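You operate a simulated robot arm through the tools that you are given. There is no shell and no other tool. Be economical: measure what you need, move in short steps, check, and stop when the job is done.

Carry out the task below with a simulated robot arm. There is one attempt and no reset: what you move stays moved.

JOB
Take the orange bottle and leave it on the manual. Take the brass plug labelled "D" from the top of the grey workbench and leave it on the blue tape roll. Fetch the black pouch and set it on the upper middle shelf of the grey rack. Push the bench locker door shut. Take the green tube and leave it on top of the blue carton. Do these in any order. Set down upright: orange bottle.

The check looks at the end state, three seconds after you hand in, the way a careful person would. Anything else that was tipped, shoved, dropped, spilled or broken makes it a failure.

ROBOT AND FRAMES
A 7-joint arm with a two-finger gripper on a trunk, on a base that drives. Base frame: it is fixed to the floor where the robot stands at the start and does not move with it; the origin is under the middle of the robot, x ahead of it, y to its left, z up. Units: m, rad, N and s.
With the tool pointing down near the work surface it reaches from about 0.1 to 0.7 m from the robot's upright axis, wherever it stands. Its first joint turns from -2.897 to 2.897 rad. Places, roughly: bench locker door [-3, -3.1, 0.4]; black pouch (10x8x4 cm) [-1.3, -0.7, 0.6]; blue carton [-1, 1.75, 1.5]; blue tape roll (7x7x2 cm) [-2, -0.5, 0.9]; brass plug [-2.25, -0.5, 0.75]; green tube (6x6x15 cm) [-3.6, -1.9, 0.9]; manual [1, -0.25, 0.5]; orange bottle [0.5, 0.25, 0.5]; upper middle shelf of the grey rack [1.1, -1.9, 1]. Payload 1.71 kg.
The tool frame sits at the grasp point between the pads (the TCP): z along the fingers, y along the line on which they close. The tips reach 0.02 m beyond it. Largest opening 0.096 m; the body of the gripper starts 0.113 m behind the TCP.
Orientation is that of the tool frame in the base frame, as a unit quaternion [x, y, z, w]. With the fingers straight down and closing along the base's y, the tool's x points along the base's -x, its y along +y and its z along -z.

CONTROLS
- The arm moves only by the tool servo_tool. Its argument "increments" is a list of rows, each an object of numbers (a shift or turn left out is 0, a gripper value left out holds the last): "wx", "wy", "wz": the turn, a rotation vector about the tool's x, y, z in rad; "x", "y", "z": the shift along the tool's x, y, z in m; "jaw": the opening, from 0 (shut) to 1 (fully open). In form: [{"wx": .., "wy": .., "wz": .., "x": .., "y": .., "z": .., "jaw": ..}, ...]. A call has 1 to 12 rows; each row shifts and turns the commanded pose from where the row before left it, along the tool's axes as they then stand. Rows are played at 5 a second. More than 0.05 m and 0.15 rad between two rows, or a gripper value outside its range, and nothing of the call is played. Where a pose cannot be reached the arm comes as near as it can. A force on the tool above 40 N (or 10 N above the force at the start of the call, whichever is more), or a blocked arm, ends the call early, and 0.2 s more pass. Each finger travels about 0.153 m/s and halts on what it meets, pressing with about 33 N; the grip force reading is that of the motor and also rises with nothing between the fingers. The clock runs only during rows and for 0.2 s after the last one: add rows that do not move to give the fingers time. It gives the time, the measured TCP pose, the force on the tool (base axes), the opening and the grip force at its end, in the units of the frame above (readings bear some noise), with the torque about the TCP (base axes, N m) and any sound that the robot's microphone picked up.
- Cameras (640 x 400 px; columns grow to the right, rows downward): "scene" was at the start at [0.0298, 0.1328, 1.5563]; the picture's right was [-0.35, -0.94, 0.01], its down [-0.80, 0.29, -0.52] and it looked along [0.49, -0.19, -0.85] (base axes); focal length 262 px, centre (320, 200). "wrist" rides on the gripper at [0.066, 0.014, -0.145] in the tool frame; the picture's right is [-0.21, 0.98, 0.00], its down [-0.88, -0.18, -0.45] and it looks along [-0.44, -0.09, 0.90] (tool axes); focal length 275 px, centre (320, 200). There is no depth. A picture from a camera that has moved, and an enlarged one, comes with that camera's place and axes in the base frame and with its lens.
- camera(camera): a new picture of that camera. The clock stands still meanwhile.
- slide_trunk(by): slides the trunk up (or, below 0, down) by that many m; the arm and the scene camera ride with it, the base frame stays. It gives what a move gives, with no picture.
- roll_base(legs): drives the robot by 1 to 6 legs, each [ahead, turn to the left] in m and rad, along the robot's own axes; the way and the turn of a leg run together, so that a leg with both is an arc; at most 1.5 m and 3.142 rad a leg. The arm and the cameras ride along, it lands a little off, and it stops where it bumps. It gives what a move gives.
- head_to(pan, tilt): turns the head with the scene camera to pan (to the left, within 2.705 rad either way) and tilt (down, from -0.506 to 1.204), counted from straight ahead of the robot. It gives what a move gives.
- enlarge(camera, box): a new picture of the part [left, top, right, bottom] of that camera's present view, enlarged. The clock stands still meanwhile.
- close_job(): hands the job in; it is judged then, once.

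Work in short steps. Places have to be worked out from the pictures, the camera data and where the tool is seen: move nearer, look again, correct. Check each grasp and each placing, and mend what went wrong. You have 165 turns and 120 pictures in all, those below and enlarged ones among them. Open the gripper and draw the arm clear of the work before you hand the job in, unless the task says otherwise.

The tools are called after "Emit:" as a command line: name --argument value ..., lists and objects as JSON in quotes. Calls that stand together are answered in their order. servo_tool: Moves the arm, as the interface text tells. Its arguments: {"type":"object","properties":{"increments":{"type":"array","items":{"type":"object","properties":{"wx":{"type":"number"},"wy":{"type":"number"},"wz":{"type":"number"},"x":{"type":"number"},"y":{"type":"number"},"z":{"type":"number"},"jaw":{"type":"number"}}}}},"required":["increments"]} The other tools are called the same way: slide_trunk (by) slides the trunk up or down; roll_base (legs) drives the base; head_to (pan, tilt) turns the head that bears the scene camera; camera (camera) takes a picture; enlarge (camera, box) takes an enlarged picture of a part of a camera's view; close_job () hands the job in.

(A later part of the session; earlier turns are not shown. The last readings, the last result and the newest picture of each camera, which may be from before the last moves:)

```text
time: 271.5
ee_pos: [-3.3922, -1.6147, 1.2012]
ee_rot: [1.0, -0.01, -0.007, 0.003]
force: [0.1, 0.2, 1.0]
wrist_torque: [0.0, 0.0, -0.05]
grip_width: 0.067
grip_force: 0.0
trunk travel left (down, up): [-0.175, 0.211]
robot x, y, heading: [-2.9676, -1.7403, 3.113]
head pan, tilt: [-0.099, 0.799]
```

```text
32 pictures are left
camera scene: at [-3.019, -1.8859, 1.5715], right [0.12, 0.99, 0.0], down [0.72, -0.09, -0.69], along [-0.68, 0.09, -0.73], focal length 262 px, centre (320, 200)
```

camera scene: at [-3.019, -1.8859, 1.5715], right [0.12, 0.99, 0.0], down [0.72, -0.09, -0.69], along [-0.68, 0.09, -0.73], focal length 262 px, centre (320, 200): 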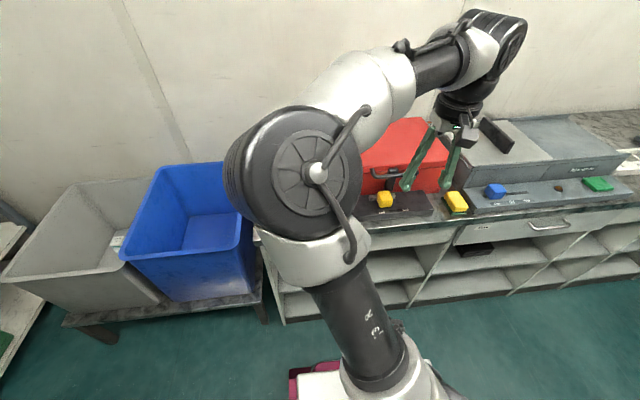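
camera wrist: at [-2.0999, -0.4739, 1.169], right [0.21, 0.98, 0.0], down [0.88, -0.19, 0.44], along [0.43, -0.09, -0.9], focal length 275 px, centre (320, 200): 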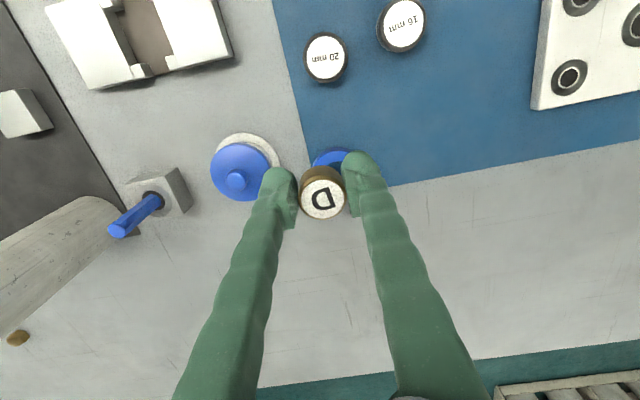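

The elbow hides the tube; I move the hand to y≈-1.9 and use the wrist camera.

Emit:
servo_tool --increments '[{"y": 0.04, "z": -0.01}, {"y": 0.04, "z": -0.01}, {"y": 0.04, "z": -0.01}, {"y": 0.04, "z": -0.01}, {"y": 0.04, "z": -0.01}, {"y": 0.04, "z": -0.01}, {"y": 0.04}, {}]'

Emit:
camera --camera "wrist"

Emit:
camera --camera "scene"

```text
time: 273.3
ee_pos: [-3.3954, -1.8945, 1.2634]
ee_rot: [1.0, -0.012, -0.006, 0.002]
force: [-0.8, -0.4, 0.1]
wrist_torque: [0.0, 0.0, 0.01]
grip_width: 0.0671
grip_force: 0.0
trunk travel left (down, up): [-0.175, 0.211]
robot x, y, heading: [-2.965, -1.7411, 3.122]
head pan, tilt: [-0.099, 0.799]
```

```text
31 pictures are left
camera wrist: at [-3.3295, -1.9099, 1.4067], right [-0.23, -0.97, 0.01], down [-0.87, 0.21, 0.45], along [-0.44, 0.1, -0.89], focal length 275 px, centre (320, 200)
```

wrist: 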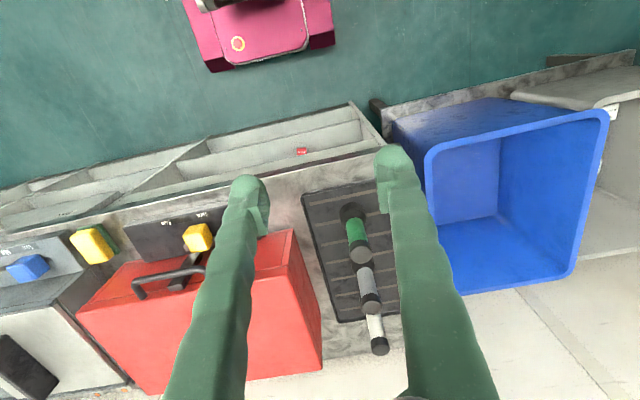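

```text
30 pictures are left
camera scene: at [-3.0191, -1.8861, 1.5715], right [0.12, 0.99, 0.0], down [0.72, -0.09, -0.69], along [-0.68, 0.09, -0.73], focal length 262 px, centre (320, 200)
```

scene: 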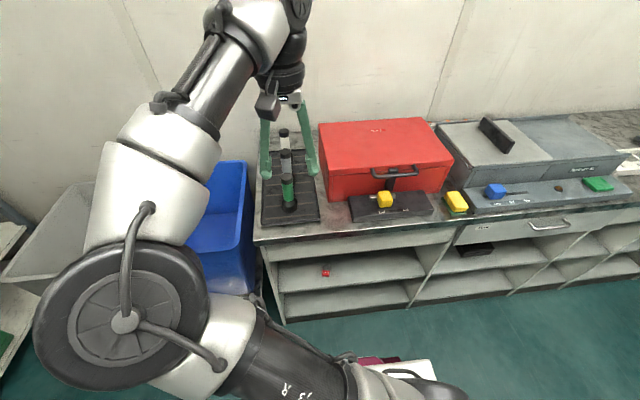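

The green tube stands at ≈(-3.64, -1.907), z 0.86–1.015. I'll grasp it with the tool pointing -x, pitched 25° down, so I can later set it on the high carton. First reorient and go to a pre-grasp point.

Emit:
servo_tool --increments '[{"wy": -0.142, "jaw": 1}, {"wy": -0.142}, {"wy": -0.142}, {"wy": -0.142}, {"wy": -0.142}, {"wy": -0.142}, {"wy": -0.142}, {"wy": -0.143}, {}]'

Emit:
servo_tool --increments '[{"x": 0.0267, "y": 0.002, "z": 0.0358}, {"x": 0.0267, "y": 0.002, "z": 0.0358}, {"x": 0.0267, "y": 0.002, "z": 0.0358}, {"x": 0.0267, "y": 0.002, "z": 0.0358}, {"x": 0.0267, "y": 0.002, "z": 0.0358}, {"x": 0.0267, "y": 0.002, "z": 0.0358}, {}]'

Emit:
camera --camera "wrist"

```text
time: 275.1
ee_pos: [-3.4036, -1.787, 1.2656]
ee_rot: [0.838, -0.125, -0.529, -0.053]
force: [0.7, 0.5, 0.3]
wrist_torque: [-0.06, -0.04, 0.07]
grip_width: 0.0958
grip_force: 0.0
trunk travel left (down, up): [-0.175, 0.211]
robot x, y, heading: [-2.9655, -1.7404, 3.115]
head pan, tilt: [-0.099, 0.799]
stopped in row 9: the arm was blocked; the commanded pose is now the measured one
```

```text
time: 276.7
ee_pos: [-3.5291, -1.7915, 1.0305]
ee_rot: [0.837, -0.107, -0.533, -0.053]
force: [-0.7, -0.2, 0.3]
wrist_torque: [0.01, 0.02, 0.01]
grip_width: 0.096
grip_force: 0.1
trunk travel left (down, up): [-0.175, 0.211]
robot x, y, heading: [-2.9667, -1.7399, 3.124]
head pan, tilt: [-0.099, 0.799]
```

```text
29 pictures are left
camera wrist: at [-3.3783, -1.8424, 1.032], right [-0.31, -0.93, 0.21], down [0.08, 0.2, 0.98], along [-0.95, 0.32, 0.01], focal length 275 px, centre (320, 200)
```

wrist: 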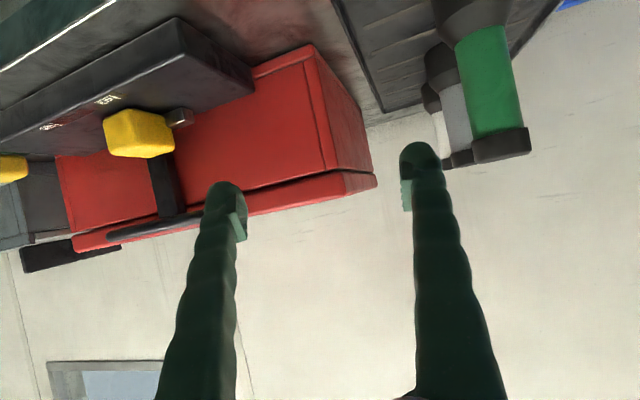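

The arm was limited and the hand ended up yawed near the toolbox. I back off and up first.

Emit:
servo_tool --increments '[{"z": -0.04}, {"z": -0.04}, {"x": -0.036, "z": -0.017}, {"x": -0.036, "z": -0.017}, {"x": -0.036, "z": -0.017}]'

Emit:
roll_base --legs '[[0, 0.5]]'

```text
time: 277.8
ee_pos: [-3.4411, -1.6344, 1.177]
ee_rot: [0.793, -0.253, -0.525, -0.178]
force: [-0.1, 1.1, 0.1]
wrist_torque: [-0.04, 0.01, 0.06]
grip_width: 0.0961
grip_force: 0.1
out of reach, approached as far as the arm can: row 2
trunk travel left (down, up): [-0.175, 0.211]
robot x, y, heading: [-2.9653, -1.7428, 3.117]
head pan, tilt: [-0.099, 0.799]
stopped in row 5: the arm was blocked; the commanded pose is now the measured one
```

```text
time: 279.9
ee_pos: [-3.4351, -1.8752, 1.1784]
ee_rot: [0.83, -0.049, -0.554, -0.044]
force: [-0.2, -0.1, -0.1]
wrist_torque: [0.01, 0.01, -0.02]
grip_width: 0.0959
grip_force: 0.0
trunk travel left (down, up): [-0.175, 0.211]
robot x, y, heading: [-2.9646, -1.7379, -2.67]
head pan, tilt: [-0.099, 0.799]
```

The arm is too folded here; I reverse the base 0.13 m to give it room and look with the head camera.

Emit:
roll_base --legs '[[-0.13, 0]]'

Emit:
head_to --pan -0.2 --tilt 0.7

Emit:
camera --camera "scene"

```text
time: 281.2
ee_pos: [-3.312, -1.8135, 1.1822]
ee_rot: [0.829, -0.05, -0.556, -0.041]
force: [0.1, 1.2, 0.2]
wrist_torque: [-0.02, -0.05, 0.12]
grip_width: 0.0962
grip_force: 0.2
trunk travel left (down, up): [-0.175, 0.211]
robot x, y, heading: [-2.8521, -1.6806, -2.672]
head pan, tilt: [-0.099, 0.799]
```

```text
time: 281.9
ee_pos: [-3.3005, -1.8087, 1.1886]
ee_rot: [0.825, -0.049, -0.561, -0.039]
force: [-1.3, -1.0, -0.4]
wrist_torque: [0.02, -0.01, -0.1]
grip_width: 0.0962
grip_force: 0.1
trunk travel left (down, up): [-0.175, 0.211]
robot x, y, heading: [-2.8528, -1.6768, -2.671]
head pan, tilt: [-0.201, 0.7]
```

```text
28 pictures are left
camera scene: at [-2.7967, -1.8073, 1.5804], right [-0.27, 0.96, 0.0], down [0.61, 0.17, -0.77], along [-0.74, -0.21, -0.64], focal length 262 px, centre (320, 200)
```

scene: 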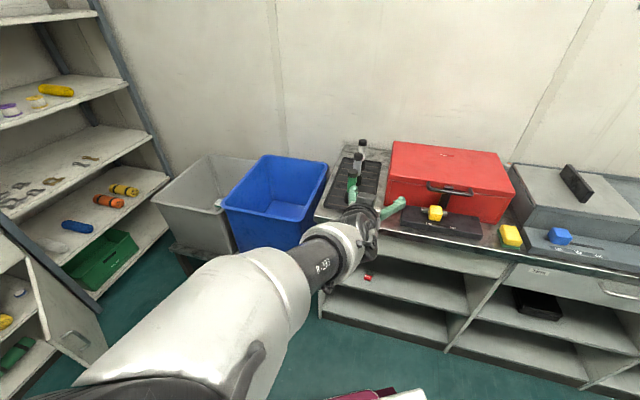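

Better posture. I move to the pre-grasp point in front of the tube: first sideways, then forward and down.

Emit:
servo_tool --increments '[{"y": 0.0365, "z": 0.02}, {"y": 0.0365, "z": 0.02}, {"y": 0.0365, "z": 0.02}, {"y": 0.0365, "z": 0.02}, {"x": 0.0175, "z": 0.0368}, {"x": 0.0175, "z": 0.0368}, {"x": 0.0175, "z": 0.0368}, {"x": 0.0175, "z": 0.0368}, {"x": 0.0175, "z": 0.0368}, {}]'

Emit:
camera --camera "wrist"

```text
time: 284.1
ee_pos: [-3.5389, -1.9299, 0.9995]
ee_rot: [0.828, -0.05, -0.556, -0.041]
force: [0.1, -0.5, -0.2]
wrist_torque: [0.02, 0.01, -0.07]
grip_width: 0.0961
grip_force: 0.1
trunk travel left (down, up): [-0.175, 0.211]
robot x, y, heading: [-2.8494, -1.6821, -2.671]
head pan, tilt: [-0.201, 0.7]
```

```text
27 pictures are left
camera wrist: at [-3.384, -1.9645, 0.9923], right [-0.2, -0.96, 0.18], down [0.1, 0.16, 0.98], along [-0.97, 0.22, 0.07], focal length 275 px, centre (320, 200)
```

wrist: 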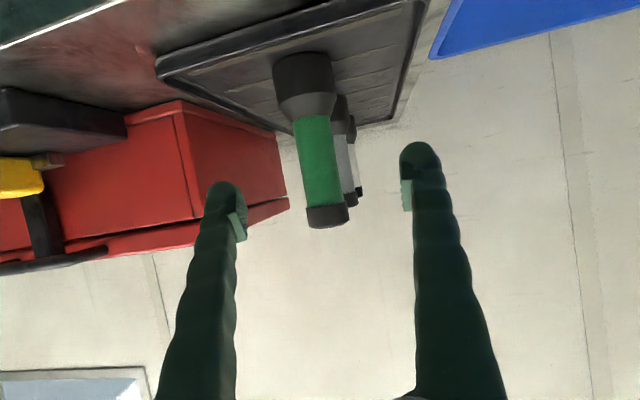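

The tube is centred ahead. I advance 0.107 m with a small lateral correction and close.

Emit:
servo_tool --increments '[{"y": -0.007, "z": 0.02}, {"z": 0.03}, {"z": 0.03}, {"z": 0.027}, {}]'

Emit:
servo_tool --increments '[{"jaw": 0.6}, {"jaw": 0.3}, {"jaw": 0.2}, {"jaw": 0.2}, {"jaw": 0.2}]'

Emit:
camera --camera "wrist"

```text
time: 285.3
ee_pos: [-3.636, -1.9105, 0.9603]
ee_rot: [0.829, -0.05, -0.556, -0.042]
force: [-1.1, 1.2, 0.9]
wrist_torque: [0.03, 0.03, 0.01]
grip_width: 0.096
grip_force: 0.2
trunk travel left (down, up): [-0.175, 0.211]
robot x, y, heading: [-2.8517, -1.676, -2.665]
head pan, tilt: [-0.201, 0.7]
```

```text
time: 286.5
ee_pos: [-3.6373, -1.9103, 0.9598]
ee_rot: [0.828, -0.049, -0.557, -0.041]
force: [-0.1, -0.5, 1.7]
wrist_torque: [-0.01, 0.02, 0.02]
grip_width: 0.0321
grip_force: 32.9
trunk travel left (down, up): [-0.175, 0.211]
robot x, y, heading: [-2.8543, -1.678, -2.667]
head pan, tilt: [-0.201, 0.7]
```

```text
26 pictures are left
camera wrist: at [-3.4813, -1.9446, 0.9526], right [-0.2, -0.96, 0.18], down [0.1, 0.16, 0.98], along [-0.97, 0.22, 0.07], focal length 275 px, centre (320, 200)
```

wrist: 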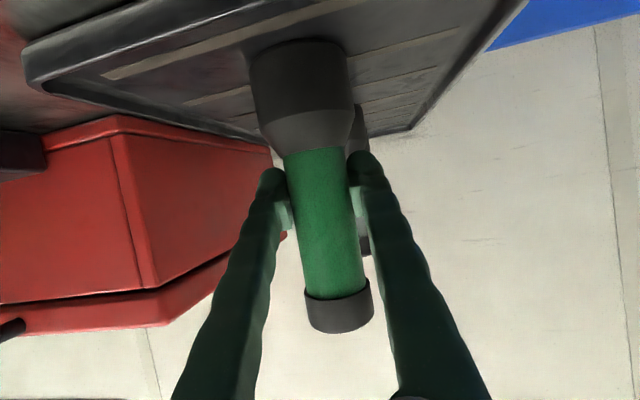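

Gripped (0.032). I lift straight up and back away.

Emit:
servo_tool --increments '[{"x": -0.028, "z": -0.011}, {"x": -0.037, "z": -0.0147}, {"x": -0.037, "z": -0.0147}, {"x": -0.037, "z": -0.0147}, {"x": -0.037, "z": -0.0147}, {"z": -0.04}, {"z": -0.04}, {"z": -0.04}]'

Emit:
camera --camera "scene"

```text
time: 288.3
ee_pos: [-3.5271, -1.9252, 1.195]
ee_rot: [0.828, -0.05, -0.556, -0.041]
force: [1.1, -0.2, -3.4]
wrist_torque: [-0.02, 0.01, 0.01]
grip_width: 0.0319
grip_force: 32.7
trunk travel left (down, up): [-0.175, 0.211]
robot x, y, heading: [-2.8501, -1.6837, -2.668]
head pan, tilt: [-0.201, 0.7]
```

```text
25 pictures are left
camera scene: at [-2.8332, -1.8253, 1.5798], right [-0.27, 0.96, 0.0], down [0.63, 0.18, -0.76], along [-0.73, -0.2, -0.66], focal length 262 px, centre (320, 200)
```

scene: 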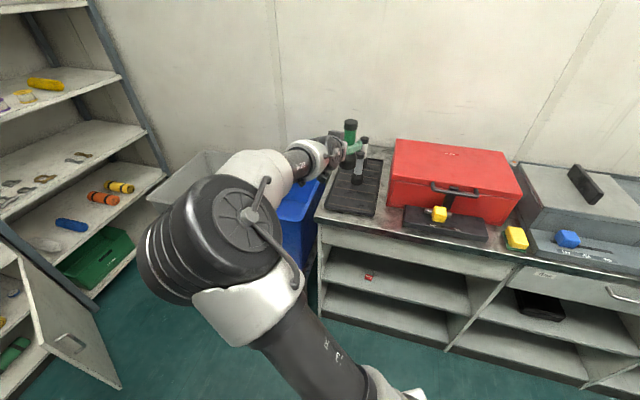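

Tube lifted cleanly, the others still stand. I raise it more, pull in, and drive around to the carton's bench.

Emit:
servo_tool --increments '[{"x": -0.037, "z": -0.0147}, {"x": -0.037, "z": -0.0147}, {"x": -0.028, "z": -0.011}, {"z": -0.04}, {"z": -0.04}, {"z": -0.03}]'

Emit:
roll_base --legs '[[-0.12, 0], [0, -2.06], [1.35, 0], [1.3, 0]]'

```text
time: 289.7
ee_pos: [-3.4297, -1.9399, 1.3457]
ee_rot: [0.828, -0.05, -0.556, -0.041]
force: [-0.3, -0.6, -3.0]
wrist_torque: [0.04, 0.0, -0.04]
grip_width: 0.0323
grip_force: 33.3
trunk travel left (down, up): [-0.175, 0.211]
robot x, y, heading: [-2.8502, -1.6809, -2.664]
head pan, tilt: [-0.201, 0.7]
```

```text
time: 310.2
ee_pos: [-2.7747, 1.6633, 1.3444]
ee_rot: [-0.395, 0.73, 0.259, 0.494]
force: [-0.2, 1.0, -3.3]
wrist_torque: [-0.02, -0.06, -0.04]
grip_width: 0.0325
grip_force: 33.3
trunk travel left (down, up): [-0.175, 0.211]
robot x, y, heading: [-2.802, 1.0288, 1.582]
head pan, tilt: [-0.201, 0.7]
```

I back off from the hook board before turning, then drive along the corridor toward the carton.

Emit:
roll_base --legs '[[-0.25, 0], [0, -1.56], [1.2, 0], [0.45, 0], [0, 1.4]]'

Emit:
head_to --pan 0.0 --tilt 0.3

Emit:
camera --camera "scene"

```text
time: 329.2
ee_pos: [-1.0048, 1.3923, 1.3533]
ee_rot: [-0.32, 0.763, 0.216, 0.518]
force: [-0.4, -0.2, -3.3]
wrist_torque: [-0.03, 0.02, -0.03]
grip_width: 0.0317
grip_force: 32.8
trunk travel left (down, up): [-0.175, 0.211]
robot x, y, heading: [-1.1394, 0.7936, 1.394]
head pan, tilt: [-0.201, 0.7]
```

```text
time: 330.1
ee_pos: [-1.0088, 1.3731, 1.3608]
ee_rot: [-0.317, 0.761, 0.222, 0.521]
force: [-1.2, 1.1, -2.4]
wrist_torque: [-0.04, 0.0, -0.04]
grip_width: 0.0321
grip_force: 32.8
trunk travel left (down, up): [-0.175, 0.211]
robot x, y, heading: [-1.1406, 0.7919, 1.391]
head pan, tilt: [0.0, 0.3]
```

```text
24 pictures are left
camera scene: at [-1.2844, 0.879, 1.6155], right [0.98, -0.18, 0.0], down [-0.06, -0.31, -0.95], along [0.17, 0.93, -0.31], focal length 262 px, centre (320, 200)
```

scene: 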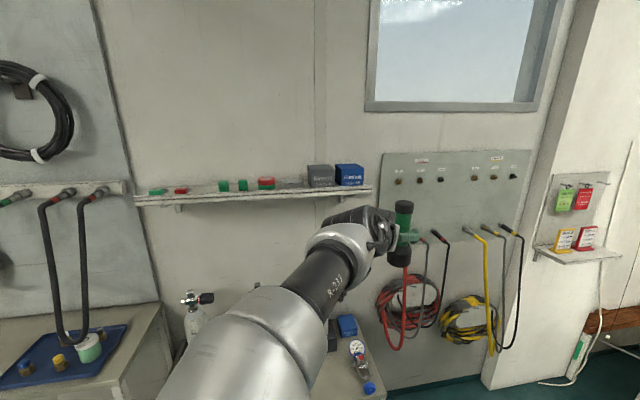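

I enlarge the carton and shelf for measuring.

Emit:
enlarge --camera "scene" --box '[280, 130, 440, 230]'

```text
4.00 times, centred on (360, 180) of scene
camera zoom: at [-1.2844, 0.879, 1.6155], right [0.98, -0.18, 0.0], down [-0.06, -0.31, -0.95], along [0.17, 0.93, -0.31], focal length 1046 px, centre (160, 280)
```

zoom: 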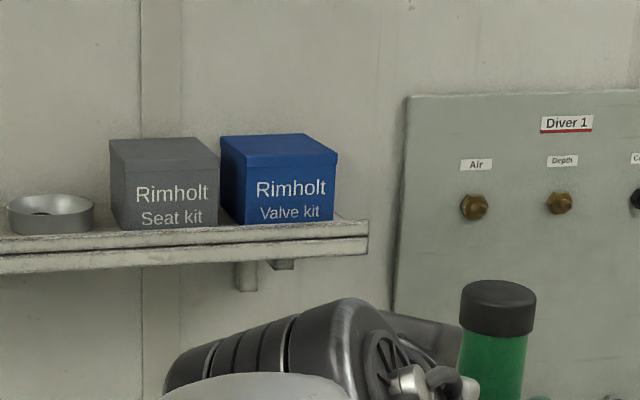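

The blue carton's top is at ≈(-0.988, 1.86), z≈1.42 (9×11 cm). I raise the trunk 0.2 m and drive 0.25 m closer.

Emit:
slide_trunk --by 0.2

Emit:
roll_base --legs '[[0.25, 0]]'

Emit:
head_to --pan -0.1 --tilt 0.5

Emit:
camera --camera "scene"

```text
time: 332.3
ee_pos: [-1.0079, 1.3722, 1.5623]
ee_rot: [-0.315, 0.762, 0.222, 0.52]
force: [-0.2, -0.1, -3.5]
wrist_torque: [0.0, -0.02, 0.01]
grip_width: 0.0319
grip_force: 32.4
trunk travel left (down, up): [-0.375, 0.011]
robot x, y, heading: [-1.1399, 0.79, 1.393]
head pan, tilt: [0.0, 0.3]
```

```text
time: 334.2
ee_pos: [-0.964, 1.6083, 1.5663]
ee_rot: [-0.314, 0.761, 0.224, 0.522]
force: [-0.3, 0.0, -4.2]
wrist_torque: [-0.05, -0.03, -0.05]
grip_width: 0.0321
grip_force: 32.8
trunk travel left (down, up): [-0.375, 0.011]
robot x, y, heading: [-1.0949, 1.0405, 1.391]
head pan, tilt: [0.0, 0.3]
```

```text
time: 334.9
ee_pos: [-0.9651, 1.5977, 1.5684]
ee_rot: [-0.312, 0.76, 0.227, 0.523]
force: [0.3, 1.1, -3.1]
wrist_torque: [-0.01, 0.01, -0.03]
grip_width: 0.032
grip_force: 33.1
trunk travel left (down, up): [-0.375, 0.011]
robot x, y, heading: [-1.0978, 1.0362, 1.383]
head pan, tilt: [-0.099, 0.499]
```

```text
22 pictures are left
camera scene: at [-1.2311, 1.1229, 1.797], right [0.96, -0.28, 0.0], down [-0.13, -0.47, -0.87], along [0.24, 0.84, -0.49], focal length 262 px, centre (320, 200)
```

scene: 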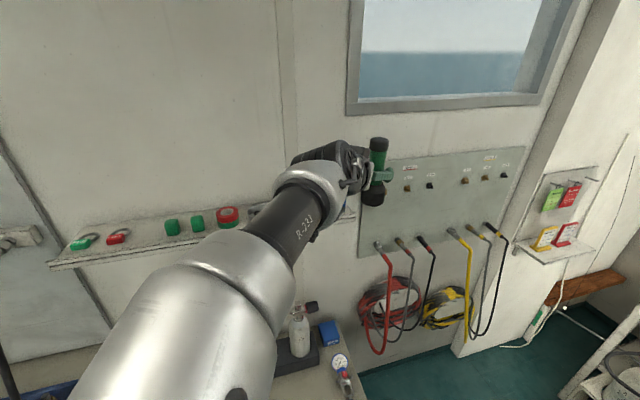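

The arm hides the carton; I swing the base right a little to measure it from here.

Emit:
roll_base --legs '[[0, -0.4]]'

Emit:
head_to --pan 0.3 --tilt 0.5

Emit:
enlarge --camera "scene" --box '[220, 110, 420, 250]'

```text
time: 336.7
ee_pos: [-0.7554, 1.5019, 1.5697]
ee_rot: [-0.154, 0.807, 0.118, 0.557]
force: [1.0, 0.6, -3.0]
wrist_torque: [-0.02, 0.0, 0.02]
grip_width: 0.0322
grip_force: 32.9
trunk travel left (down, up): [-0.375, 0.011]
robot x, y, heading: [-1.1011, 1.0349, 0.984]
head pan, tilt: [-0.099, 0.499]
```

```text
time: 337.6
ee_pos: [-0.7523, 1.4716, 1.5771]
ee_rot: [-0.134, 0.807, 0.112, 0.564]
force: [0.9, 0.0, -3.8]
wrist_torque: [0.0, -0.02, -0.03]
grip_width: 0.032
grip_force: 33.1
trunk travel left (down, up): [-0.375, 0.011]
robot x, y, heading: [-1.0983, 1.0349, 0.987]
head pan, tilt: [0.3, 0.499]
```

```text
2.86 times, centred on (320, 180) of scene
camera zoom: at [-1.2171, 1.1847, 1.797], right [0.95, -0.31, 0.0], down [-0.16, -0.47, -0.87], along [0.27, 0.83, -0.49], focal length 747 px, centre (320, 257)
```

zoom: 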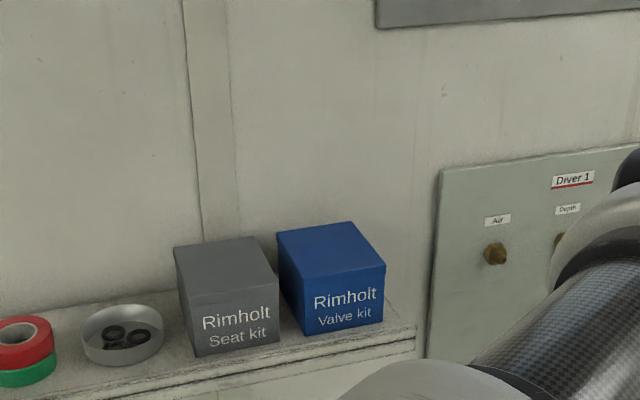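

Carton top refined: centre ≈(-1.003, 1.818), z≈1.43. I turn back and then check the pose.

Emit:
roll_base --legs '[[0, 0.4]]'

Emit:
servo_tool --increments '[{}, {}]'

```text
time: 339.4
ee_pos: [-0.9463, 1.5692, 1.5776]
ee_rot: [-0.29, 0.766, 0.221, 0.53]
force: [-0.5, 1.0, -2.4]
wrist_torque: [0.0, -0.01, 0.0]
grip_width: 0.0322
grip_force: 33.5
trunk travel left (down, up): [-0.375, 0.011]
robot x, y, heading: [-1.0968, 1.0351, 1.38]
head pan, tilt: [0.3, 0.499]
```

```text
time: 340.2
ee_pos: [-0.8594, 1.4863, 1.5869]
ee_rot: [-0.205, 0.793, 0.184, 0.544]
force: [1.0, -0.9, -3.1]
wrist_torque: [0.0, 0.03, 0.1]
grip_width: 0.0316
grip_force: 33.2
trunk travel left (down, up): [-0.375, 0.011]
robot x, y, heading: [-1.0972, 1.0403, 1.382]
head pan, tilt: [0.3, 0.499]
stopped in row 2: the arm was blocked; the commanded pose is now the measured one
```

The arm has drifted right; I bring the TCP toward the front of the carton at height.

Emit:
servo_tool --increments '[{"x": 0.005, "y": 0.039, "z": 0.002}, {"x": 0.005, "y": 0.039, "z": 0.002}, {"x": 0.005, "y": 0.039, "z": 0.002}, {"x": 0.005, "y": 0.039, "z": 0.002}, {"x": 0.005, "y": 0.039, "z": 0.002}, {}]'

```text
time: 341.6
ee_pos: [-1.022, 1.6614, 1.5765]
ee_rot: [-0.243, 0.779, 0.208, 0.54]
force: [0.2, 0.5, -3.2]
wrist_torque: [-0.02, 0.04, 0.01]
grip_width: 0.0322
grip_force: 32.7
trunk travel left (down, up): [-0.375, 0.011]
robot x, y, heading: [-1.0964, 1.0354, 1.383]
head pan, tilt: [0.3, 0.499]
```

I straighten the slight tilt and move over the carton's centre at z≈1.57.

Emit:
servo_tool --increments '[{"wz": -0.075, "wy": 0.036}, {"x": -0.0094, "y": 0.0278, "z": 0.0267}, {"x": -0.0094, "y": 0.0278, "z": 0.0267}, {"x": -0.0094, "y": 0.0278, "z": 0.0267}, {"x": -0.0094, "y": 0.0278, "z": 0.0267}, {}]'

Emit:
camera --camera "scene"

```text
time: 343.0
ee_pos: [-1.006, 1.8238, 1.5705]
ee_rot: [-0.276, 0.779, 0.182, 0.533]
force: [0.1, -0.8, -3.4]
wrist_torque: [-0.01, 0.04, -0.01]
grip_width: 0.0321
grip_force: 33.1
trunk travel left (down, up): [-0.375, 0.011]
robot x, y, heading: [-1.0987, 1.0375, 1.385]
head pan, tilt: [0.3, 0.499]
```

```text
20 pictures are left
camera scene: at [-1.2677, 1.1247, 1.7971], right [0.99, 0.11, 0.0], down [0.05, -0.49, -0.87], along [-0.1, 0.87, -0.49], focal length 262 px, centre (320, 200)
```

scene: 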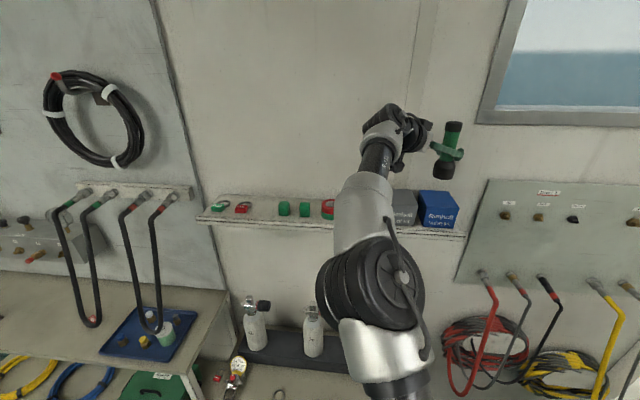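

Now both tube and carton are visible. I enlarge to check alignment.

Emit:
enlarge --camera "scene" --box '[380, 100, 500, 240]'

```text
2.86 times, centred on (440, 170) of scene
camera zoom: at [-1.2677, 1.1247, 1.7971], right [0.99, 0.11, 0.0], down [0.05, -0.49, -0.87], along [-0.1, 0.87, -0.49], focal length 747 px, centre (-23, 286)
```

zoom: 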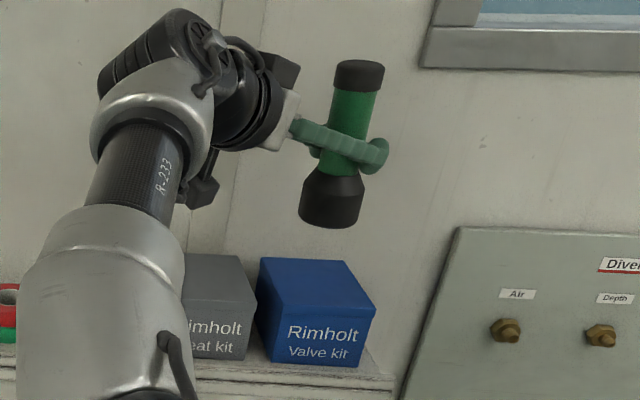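

Alignment looks right (carton top centre ≈(-1.007, 1.82)). I lower stepwise and feel for contact.

Emit:
servo_tool --increments '[{"x": 0.0187, "z": 0.0073}, {"x": 0.0187, "z": 0.0073}, {}]'

Emit:
servo_tool --increments '[{"x": 0.0075, "z": 0.003}, {}]'

Emit:
servo_tool --increments '[{"x": 0.006, "z": 0.0024}, {}]'

```text
time: 343.8
ee_pos: [-1.0037, 1.8245, 1.5299]
ee_rot: [-0.277, 0.778, 0.183, 0.533]
force: [-0.3, 0.0, -2.7]
wrist_torque: [0.0, 0.0, 0.02]
grip_width: 0.0317
grip_force: 33.5
trunk travel left (down, up): [-0.375, 0.011]
robot x, y, heading: [-1.0975, 1.038, 1.382]
head pan, tilt: [0.3, 0.499]
```

```text
time: 344.4
ee_pos: [-1.0046, 1.824, 1.5209]
ee_rot: [-0.276, 0.778, 0.183, 0.534]
force: [0.1, 0.6, -2.9]
wrist_torque: [0.0, -0.01, -0.02]
grip_width: 0.032
grip_force: 32.9
trunk travel left (down, up): [-0.375, 0.011]
robot x, y, heading: [-1.0971, 1.034, 1.384]
head pan, tilt: [0.3, 0.499]
```

```text
time: 345.0
ee_pos: [-1.0044, 1.825, 1.5146]
ee_rot: [-0.277, 0.778, 0.183, 0.533]
force: [0.5, -0.8, -3.3]
wrist_torque: [0.0, 0.0, -0.01]
grip_width: 0.032
grip_force: 33.2
trunk travel left (down, up): [-0.375, 0.011]
robot x, y, heading: [-1.0931, 1.0353, 1.384]
head pan, tilt: [0.3, 0.499]
```

Emit:
servo_tool --increments '[{"x": 0.006, "z": 0.0024}, {}]'

Emit:
servo_tool --increments '[{"x": 0.005, "z": 0.002}, {}]'

Emit:
enlarge --camera "scene" --box '[380, 100, 500, 240]'

```text
time: 345.6
ee_pos: [-1.0051, 1.8223, 1.5085]
ee_rot: [-0.277, 0.778, 0.183, 0.534]
force: [0.5, 1.1, -3.7]
wrist_torque: [-0.01, -0.01, 0.0]
grip_width: 0.0322
grip_force: 32.9
trunk travel left (down, up): [-0.375, 0.011]
robot x, y, heading: [-1.0962, 1.0357, 1.379]
head pan, tilt: [0.3, 0.499]
```

```text
time: 346.2
ee_pos: [-1.004, 1.8235, 1.5039]
ee_rot: [-0.277, 0.778, 0.183, 0.533]
force: [0.8, 0.2, -3.6]
wrist_torque: [-0.01, 0.01, 0.01]
grip_width: 0.032
grip_force: 33.4
trunk travel left (down, up): [-0.375, 0.011]
robot x, y, heading: [-1.0982, 1.0385, 1.385]
head pan, tilt: [0.3, 0.499]
```

```text
2.86 times, centred on (440, 170) of scene
camera zoom: at [-1.2662, 1.1274, 1.7971], right [0.99, 0.11, 0.0], down [0.05, -0.49, -0.87], along [-0.1, 0.86, -0.49], focal length 747 px, centre (-23, 286)
```

zoom: 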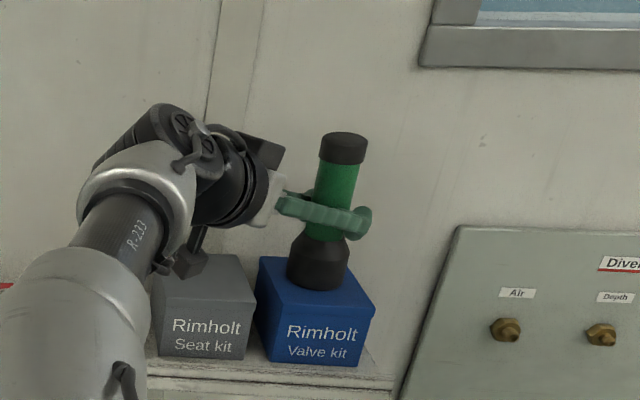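

Just about touching, well centred. I continue by millimetres.

Emit:
servo_tool --increments '[{"x": 0.004, "z": 0.0015}, {}]'

Emit:
servo_tool --increments '[{"x": 0.004, "z": 0.0015}, {}]'

Emit:
servo_tool --increments '[{"x": 0.004, "z": 0.0015}, {}]'

```text
time: 346.8
ee_pos: [-1.0036, 1.8222, 1.5019]
ee_rot: [-0.277, 0.778, 0.184, 0.534]
force: [1.5, 3.4, 10.8]
wrist_torque: [0.18, 0.32, -0.06]
grip_width: 0.0319
grip_force: 32.6
trunk travel left (down, up): [-0.375, 0.011]
robot x, y, heading: [-1.099, 1.0375, 1.38]
head pan, tilt: [0.3, 0.499]
```

```text
time: 347.4
ee_pos: [-1.0036, 1.8216, 1.4996]
ee_rot: [-0.276, 0.777, 0.185, 0.535]
force: [1.2, 9.1, 33.2]
wrist_torque: [0.07, 0.32, -0.07]
grip_width: 0.0328
grip_force: 32.8
trunk travel left (down, up): [-0.375, 0.011]
robot x, y, heading: [-1.0951, 1.039, 1.379]
head pan, tilt: [0.3, 0.499]
```

```text
time: 348.0
ee_pos: [-1.0041, 1.8207, 1.4949]
ee_rot: [-0.276, 0.777, 0.185, 0.535]
force: [2.0, 9.0, 34.8]
wrist_torque: [0.16, 0.2, -0.03]
grip_width: 0.0317
grip_force: 33.2
trunk travel left (down, up): [-0.375, 0.011]
robot x, y, heading: [-1.099, 1.0396, 1.378]
head pan, tilt: [0.3, 0.499]
```

Contact made. I relieve the pressure, open, and back off along the tool axis.

Emit:
servo_tool --increments '[{"x": -0.0035, "z": -0.0014}, {}]'

Emit:
servo_tool --increments '[{"jaw": 0.45}, {"jaw": 0.6}, {"jaw": 0.8}, {"jaw": 0.95}, {}]'

Emit:
enlarge --camera "scene" --box '[380, 100, 500, 240]'

```text
time: 348.6
ee_pos: [-1.0036, 1.8217, 1.4956]
ee_rot: [-0.275, 0.779, 0.182, 0.534]
force: [0.6, 2.5, 18.7]
wrist_torque: [0.3, 0.0, -0.03]
grip_width: 0.0318
grip_force: 33.0
trunk travel left (down, up): [-0.375, 0.011]
robot x, y, heading: [-1.0936, 1.035, 1.387]
head pan, tilt: [0.3, 0.499]
```

```text
time: 349.8
ee_pos: [-1.0031, 1.8229, 1.4958]
ee_rot: [-0.277, 0.778, 0.183, 0.533]
force: [0.0, 0.0, -0.5]
wrist_torque: [0.05, -0.02, 0.04]
grip_width: 0.0912
grip_force: 0.0
trunk travel left (down, up): [-0.375, 0.011]
robot x, y, heading: [-1.0959, 1.0388, 1.382]
head pan, tilt: [0.3, 0.499]
```

```text
2.86 times, centred on (440, 170) of scene
camera zoom: at [-1.2662, 1.1272, 1.7971], right [0.99, 0.11, 0.0], down [0.05, -0.49, -0.87], along [-0.1, 0.86, -0.49], focal length 747 px, centre (-23, 286)
```

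zoom: 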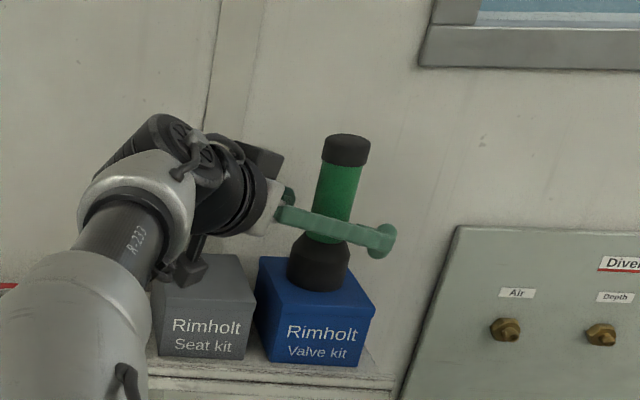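

The tube stands on the carton. I back off along the tool axis.

Emit:
servo_tool --increments '[{"z": -0.03}, {"z": -0.04}, {"z": -0.04}, {"z": -0.04}, {}]'

Emit:
enlarge --camera "scene" --box '[380, 100, 500, 240]'

```text
time: 351.0
ee_pos: [-1.1142, 1.7369, 1.5507]
ee_rot: [-0.276, 0.778, 0.182, 0.534]
force: [0.1, 0.1, -0.1]
wrist_torque: [0.04, 0.0, -0.03]
grip_width: 0.0911
grip_force: 0.1
trunk travel left (down, up): [-0.375, 0.011]
robot x, y, heading: [-1.0961, 1.0386, 1.383]
head pan, tilt: [0.3, 0.499]
```

```text
2.86 times, centred on (440, 170) of scene
camera zoom: at [-1.2657, 1.1281, 1.797], right [0.99, 0.11, -0.01], down [0.05, -0.49, -0.87], along [-0.1, 0.86, -0.49], focal length 747 px, centre (-23, 286)
```

zoom: 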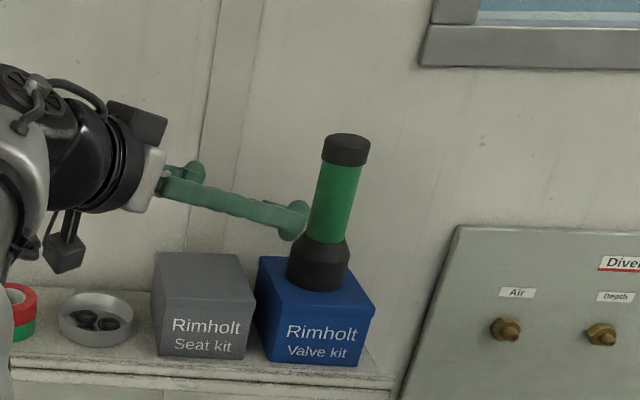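

Tube is stably on the blue carton. Now I reverse, lower the trunk and drive back to the locker door area.

Emit:
roll_base --legs '[[-0.27, 0], [0, 1.75], [1.2, 0], [0.45, 0], [0, 1.57]]'

Emit:
slide_trunk --by -0.2

```text
time: 371.2
ee_pos: [-2.6719, 0.0819, 1.5506]
ee_rot: [0.749, 0.347, -0.515, 0.23]
force: [-0.6, -0.6, 0.2]
wrist_torque: [0.0, -0.02, -0.02]
grip_width: 0.0914
grip_force: 0.0
trunk travel left (down, up): [-0.375, 0.011]
robot x, y, heading: [-2.8227, 0.7666, -1.569]
head pan, tilt: [0.3, 0.499]
```

```text
time: 373.4
ee_pos: [-2.6709, 0.1049, 1.3605]
ee_rot: [0.748, 0.343, -0.517, 0.235]
force: [0.4, 0.4, -0.4]
wrist_torque: [-0.03, 0.01, 0.02]
grip_width: 0.0914
grip_force: 0.2
trunk travel left (down, up): [-0.175, 0.211]
robot x, y, heading: [-2.8163, 0.7638, -1.571]
head pan, tilt: [0.3, 0.499]
```

I drive down the aisle to y≈-1.85 and look at the locker.

Emit:
roll_base --legs '[[1.3, 0], [1.3, 0]]'

Emit:
head_to --pan 0.0 --tilt 0.65

Emit:
camera --camera "scene"

```text
time: 387.1
ee_pos: [-2.6682, -2.5286, 1.3614]
ee_rot: [0.749, 0.341, -0.517, 0.235]
force: [-1.0, -0.5, -0.1]
wrist_torque: [-0.01, 0.01, -0.01]
grip_width: 0.0911
grip_force: 0.1
trunk travel left (down, up): [-0.175, 0.211]
robot x, y, heading: [-2.815, -1.8677, -1.574]
head pan, tilt: [0.3, 0.499]
```

```text
time: 387.9
ee_pos: [-2.6691, -2.5099, 1.3705]
ee_rot: [0.748, 0.337, -0.519, 0.24]
force: [0.0, -0.2, -0.8]
wrist_torque: [-0.01, -0.01, -0.04]
grip_width: 0.0915
grip_force: 0.1
trunk travel left (down, up): [-0.175, 0.211]
robot x, y, heading: [-2.8126, -1.8687, -1.577]
head pan, tilt: [0.0, 0.649]
```

```text
15 pictures are left
camera scene: at [-2.6602, -1.9221, 1.584], right [-1.0, 0.01, 0.0], down [0.0, 0.62, -0.79], along [0.0, -0.79, -0.62], focal length 262 px, centre (320, 200)
```

scene: 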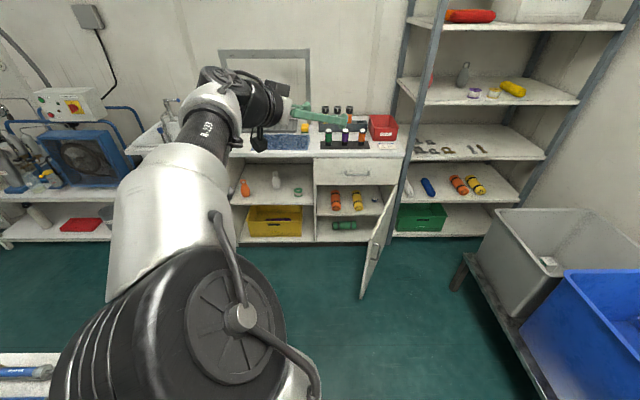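

The door is hinged at (-3.14, -3.28), free edge at ≈(-2.92, -2.83), about 64° open; I need to push its outer (-x) face toward +x/-y. I close the fingers and point the tool to -y first.

Emit:
servo_tool --increments '[{"wx": -0.1117, "wy": 0.001, "wz": -0.041, "jaw": 0}, {"wx": -0.1117, "wy": 0.001, "wz": -0.041}, {"wx": -0.1117, "wy": 0.001, "wz": -0.041}, {"wx": -0.1117, "wy": 0.001, "wz": -0.041}, {"wx": -0.1117, "wy": 0.001, "wz": -0.041}, {"wx": -0.1117, "wy": 0.001, "wz": -0.041}, {}]'

```text
time: 389.2
ee_pos: [-2.7761, -2.5149, 1.3717]
ee_rot: [0.627, 0.51, -0.496, 0.317]
force: [-1.7, -0.2, 0.8]
wrist_torque: [-0.02, -0.13, 0.22]
grip_width: 0.0
grip_force: 29.3
trunk travel left (down, up): [-0.175, 0.211]
robot x, y, heading: [-2.8116, -1.865, -1.574]
head pan, tilt: [0.0, 0.649]
stopped in row 6: the arm was blocked; the commanded pose is now the measured one
```

Good enough orientation. I lower the hand and shift it to the right, in two stages.

Emit:
servo_tool --increments '[{"x": 0.035, "y": -0.0093, "z": 0.0108}, {"x": 0.035, "y": -0.0093, "z": 0.0108}, {"x": 0.035, "y": -0.0093, "z": 0.0108}, {"x": 0.035, "y": -0.0093, "z": 0.0108}, {"x": 0.035, "y": -0.0093, "z": 0.0108}, {"x": 0.035, "y": -0.0093, "z": 0.0108}, {"x": 0.035, "y": -0.0093, "z": 0.0108}, {"x": 0.035, "y": -0.0093, "z": 0.0108}, {"x": 0.035, "y": -0.0093, "z": 0.0108}, {"x": 0.035, "y": -0.0093, "z": 0.0108}, {"x": 0.035, "y": -0.0093, "z": 0.0108}, {"x": 0.035, "y": -0.0093, "z": 0.0108}]'

Emit:
servo_tool --increments '[{"x": 0.035, "y": -0.0093, "z": 0.0108}, {"x": 0.035, "y": -0.0093, "z": 0.0108}, {"x": 0.035, "y": -0.0093, "z": 0.0108}, {"x": 0.035, "y": -0.0093, "z": 0.0108}, {"x": 0.035, "y": -0.0093, "z": 0.0108}, {"x": 0.035, "y": -0.0093, "z": 0.0108}, {"x": 0.035, "y": -0.0093, "z": 0.0108}, {"x": 0.035, "y": -0.0093, "z": 0.0108}, {"x": 0.035, "y": -0.0093, "z": 0.0108}]'

Emit:
camera --camera "scene"

```text
time: 391.8
ee_pos: [-2.8542, -2.471, 0.9466]
ee_rot: [0.596, 0.547, -0.474, 0.348]
force: [-0.7, -0.1, 0.7]
wrist_torque: [0.01, -0.02, -0.04]
grip_width: 0.0
grip_force: 29.5
trunk travel left (down, up): [-0.175, 0.211]
robot x, y, heading: [-2.8157, -1.8652, -1.578]
head pan, tilt: [0.0, 0.649]
```

```text
time: 393.8
ee_pos: [-2.9714, -2.4503, 0.6271]
ee_rot: [0.595, 0.548, -0.475, 0.347]
force: [-0.9, -0.2, 0.3]
wrist_torque: [-0.01, -0.01, 0.01]
grip_width: 0.0
grip_force: 30.0
trunk travel left (down, up): [-0.175, 0.211]
robot x, y, heading: [-2.8161, -1.8686, -1.574]
head pan, tilt: [0.0, 0.649]
```

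```text
14 pictures are left
camera scene: at [-2.6605, -1.9218, 1.584], right [-1.0, 0.01, 0.0], down [0.0, 0.62, -0.79], along [-0.01, -0.79, -0.62], focal length 262 px, centre (320, 200)
```

scene: 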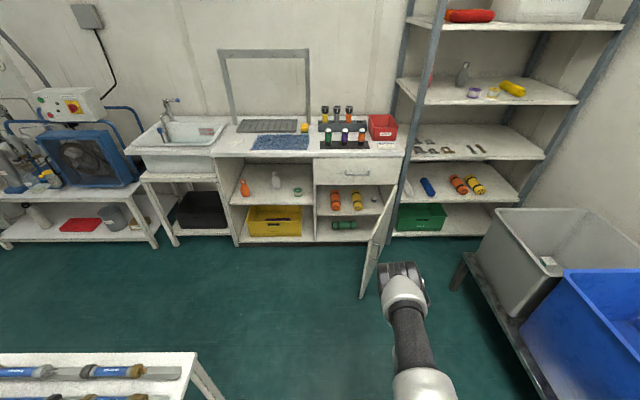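

Clear view: the hand is right of the door. I lower to z≈0.5, shift right, then drive ahead 0.42 m so the hand is beside the door's outer face.

Emit:
servo_tool --increments '[{"x": 0.0295, "y": -0.0213, "z": 0.0139}, {"x": 0.0295, "y": -0.0213, "z": 0.0139}, {"x": 0.0295, "y": -0.0213, "z": 0.0139}, {"x": 0.0295, "y": -0.0213, "z": 0.0139}]'

Emit:
roll_base --legs '[[0.42, 0]]'

Emit:
head_to --pan -0.1 --tilt 0.9

Emit:
camera --camera "scene"

```text
time: 394.8
ee_pos: [-3.0686, -2.4502, 0.5038]
ee_rot: [0.596, 0.547, -0.475, 0.347]
force: [1.0, 0.0, 0.0]
wrist_torque: [-0.01, 0.02, 0.02]
grip_width: 0.0001
grip_force: 29.3
trunk travel left (down, up): [-0.175, 0.211]
robot x, y, heading: [-2.815, -1.868, -1.579]
head pan, tilt: [0.0, 0.649]
```

```text
time: 397.6
ee_pos: [-3.0659, -2.8779, 0.5052]
ee_rot: [0.593, 0.55, -0.473, 0.349]
force: [0.1, 0.4, 0.3]
wrist_torque: [0.0, 0.01, -0.02]
grip_width: 0.0
grip_force: 30.0
trunk travel left (down, up): [-0.175, 0.211]
robot x, y, heading: [-2.8143, -2.2904, -1.569]
head pan, tilt: [0.0, 0.649]
```

```text
time: 398.4
ee_pos: [-3.0652, -2.8701, 0.5143]
ee_rot: [0.591, 0.546, -0.478, 0.353]
force: [0.1, -0.2, 0.6]
wrist_torque: [0.0, -0.01, 0.0]
grip_width: 0.0
grip_force: 29.6
trunk travel left (down, up): [-0.175, 0.211]
robot x, y, heading: [-2.8168, -2.2923, -1.574]
head pan, tilt: [-0.099, 0.901]
```

```text
13 pictures are left
camera scene: at [-2.6692, -2.3347, 1.5637], right [-1.0, 0.1, 0.0], down [0.08, 0.79, -0.61], along [-0.06, -0.61, -0.79], focal length 262 px, centre (320, 200)
```

scene: 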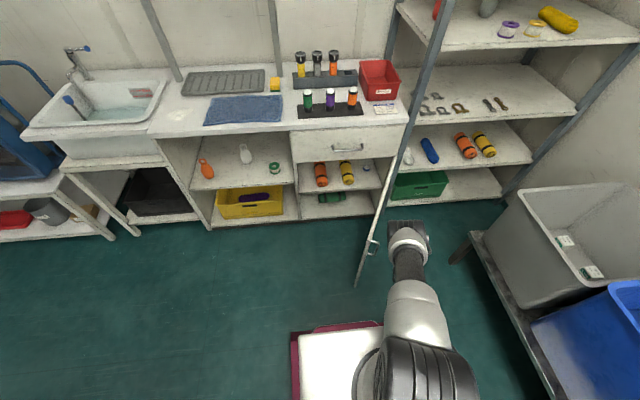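

The hand is beside the door. I push toward +x (and a little -y).

Emit:
servo_tool --increments '[{"x": -0.0063, "y": 0.0366, "z": 0.0071}, {"x": -0.0063, "y": 0.0366, "z": 0.0071}, {"x": -0.0063, "y": 0.0366, "z": 0.0071}, {"x": -0.0063, "y": 0.0366, "z": 0.0071}, {"x": -0.0063, "y": 0.0366, "z": 0.0071}, {"x": -0.0063, "y": 0.0366, "z": 0.0071}, {"x": -0.0063, "y": 0.0366, "z": 0.0071}]'

Emit:
camera --camera "scene"

```text
time: 399.9
ee_pos: [-2.8202, -2.9689, 0.5127]
ee_rot: [0.591, 0.546, -0.478, 0.353]
force: [-1.3, 0.2, 0.4]
wrist_torque: [0.03, 0.01, 0.04]
grip_width: 0.0
grip_force: 29.4
trunk travel left (down, up): [-0.175, 0.211]
robot x, y, heading: [-2.8155, -2.2934, -1.569]
head pan, tilt: [-0.099, 0.901]
```

```text
12 pictures are left
camera scene: at [-2.669, -2.3348, 1.5637], right [-1.0, 0.1, 0.0], down [0.08, 0.79, -0.61], along [-0.06, -0.6, -0.79], focal length 262 px, centre (320, 200)
```

scene: 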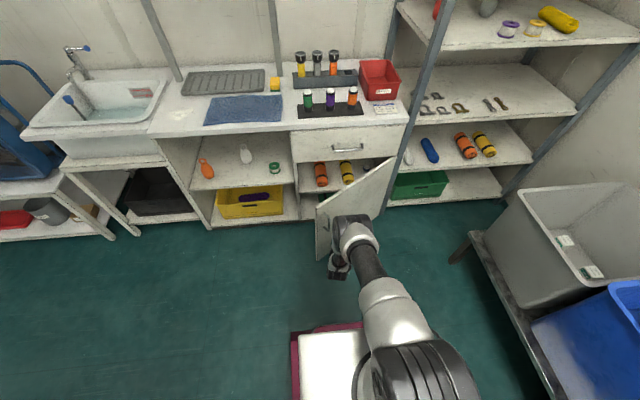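

The door swings nicely, about 40° left. I push on toward -y.

Emit:
servo_tool --increments '[{"x": -0.0128, "y": 0.016, "z": 0.0358}, {"x": -0.0128, "y": 0.016, "z": 0.0358}, {"x": -0.0128, "y": 0.016, "z": 0.0358}, {"x": -0.0128, "y": 0.016, "z": 0.0358}, {}]'

Emit:
camera --camera "scene"

```text
time: 401.1
ee_pos: [-2.7915, -3.0809, 0.5115]
ee_rot: [0.591, 0.546, -0.477, 0.353]
force: [0.4, 0.1, -0.4]
wrist_torque: [0.01, -0.01, 0.02]
grip_width: 0.0
grip_force: 29.6
out of reach, approached as far as the arm can: row 3, 4
trunk travel left (down, up): [-0.175, 0.211]
robot x, y, heading: [-2.816, -2.2868, -1.569]
head pan, tilt: [-0.099, 0.901]
```

```text
11 pictures are left
camera scene: at [-2.6692, -2.3348, 1.5637], right [-1.0, 0.1, 0.0], down [0.08, 0.79, -0.61], along [-0.06, -0.6, -0.79], focal length 262 px, centre (320, 200)
```

scene: 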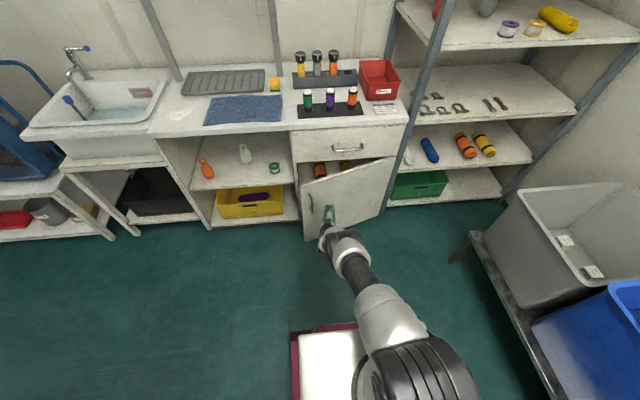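

About 20° left and the arm is at full reach; I drive the base ahead 0.12 m to push it on.

Emit:
roll_base --legs '[[0.12, 0]]'

Emit:
camera --camera "scene"

```text
time: 402.4
ee_pos: [-2.7934, -3.2005, 0.5112]
ee_rot: [0.591, 0.546, -0.477, 0.353]
force: [0.0, 0.2, -0.4]
wrist_torque: [-0.03, -0.03, -0.02]
grip_width: 0.0001
grip_force: 29.7
trunk travel left (down, up): [-0.175, 0.211]
robot x, y, heading: [-2.8155, -2.4123, -1.568]
head pan, tilt: [-0.099, 0.901]
```

```text
10 pictures are left
camera scene: at [-2.669, -2.4557, 1.5636], right [-1.0, 0.1, 0.0], down [0.08, 0.79, -0.61], along [-0.06, -0.6, -0.79], focal length 262 px, centre (320, 200)
```

scene: 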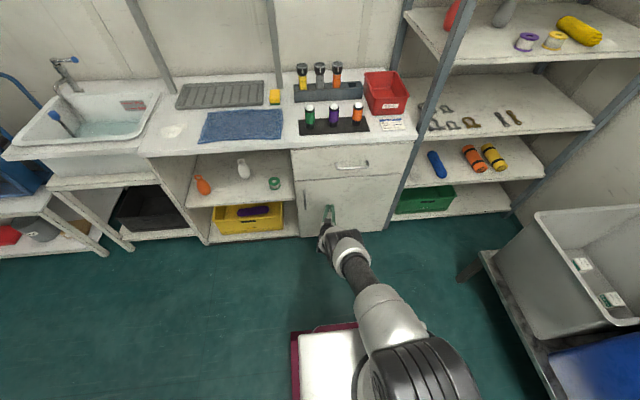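

Nearly shut. I push a bit more until resistance is felt.

Emit:
roll_base --legs '[[0.05, 0]]'

Emit:
enlarge --camera "scene" --box '[270, 130, 430, 260]'

```text
time: 403.4
ee_pos: [-2.7922, -3.2466, 0.5181]
ee_rot: [0.588, 0.544, -0.48, 0.357]
force: [0.2, -0.2, -1.1]
wrist_torque: [-0.13, 0.02, 0.0]
grip_width: 0.0
grip_force: 29.5
trunk travel left (down, up): [-0.175, 0.211]
robot x, y, heading: [-2.8147, -2.4607, -1.569]
head pan, tilt: [-0.099, 0.901]
```

```text
3.08 times, centred on (350, 195) of scene
camera zoom: at [-2.669, -2.51, 1.5636], right [-1.0, 0.1, 0.0], down [0.08, 0.79, -0.61], along [-0.06, -0.6, -0.8], focal length 805 px, centre (228, 215)
```

zoom: 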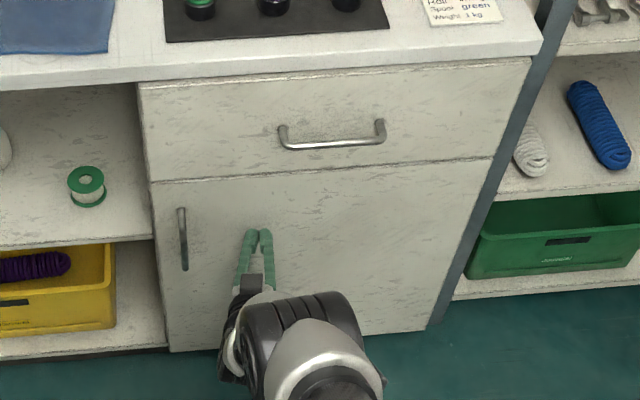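

It looks flush with the drawer front. One last nudge to be sure it is fully home.

Emit:
roll_base --legs '[[0.03, 0]]'

```text
time: 404.2
ee_pos: [-2.7903, -3.2684, 0.532]
ee_rot: [0.585, 0.54, -0.485, 0.362]
force: [0.0, 15.0, 5.7]
wrist_torque: [-0.14, 0.05, 0.08]
grip_width: 0.0
grip_force: 29.2
trunk travel left (down, up): [-0.175, 0.211]
robot x, y, heading: [-2.8203, -2.4938, -1.57]
head pan, tilt: [-0.099, 0.901]
```

Resistance of 15 N: the door is home. I back straight off and check that it stays shut.

Emit:
roll_base --legs '[[-0.3, 0]]'

Emit:
enlarge --camera "scene" --box '[250, 80, 430, 230]'

```text
time: 406.4
ee_pos: [-2.7903, -2.9631, 0.542]
ee_rot: [0.582, 0.536, -0.489, 0.367]
force: [-1.1, -0.1, -0.5]
wrist_torque: [0.02, 0.01, 0.01]
grip_width: 0.0
grip_force: 29.4
trunk travel left (down, up): [-0.175, 0.211]
robot x, y, heading: [-2.8144, -2.1984, -1.569]
head pan, tilt: [-0.099, 0.901]
```

```text
2.67 times, centred on (340, 155) of scene
camera zoom: at [-2.6693, -2.2365, 1.5637], right [-1.0, 0.1, 0.0], down [0.08, 0.79, -0.61], along [-0.06, -0.61, -0.79], focal length 698 px, centre (267, 320)
```

zoom: 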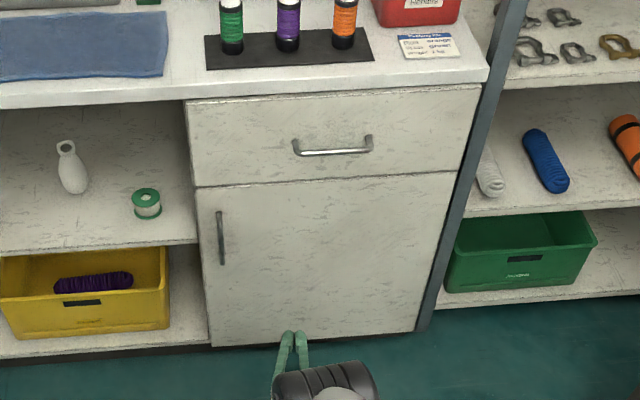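

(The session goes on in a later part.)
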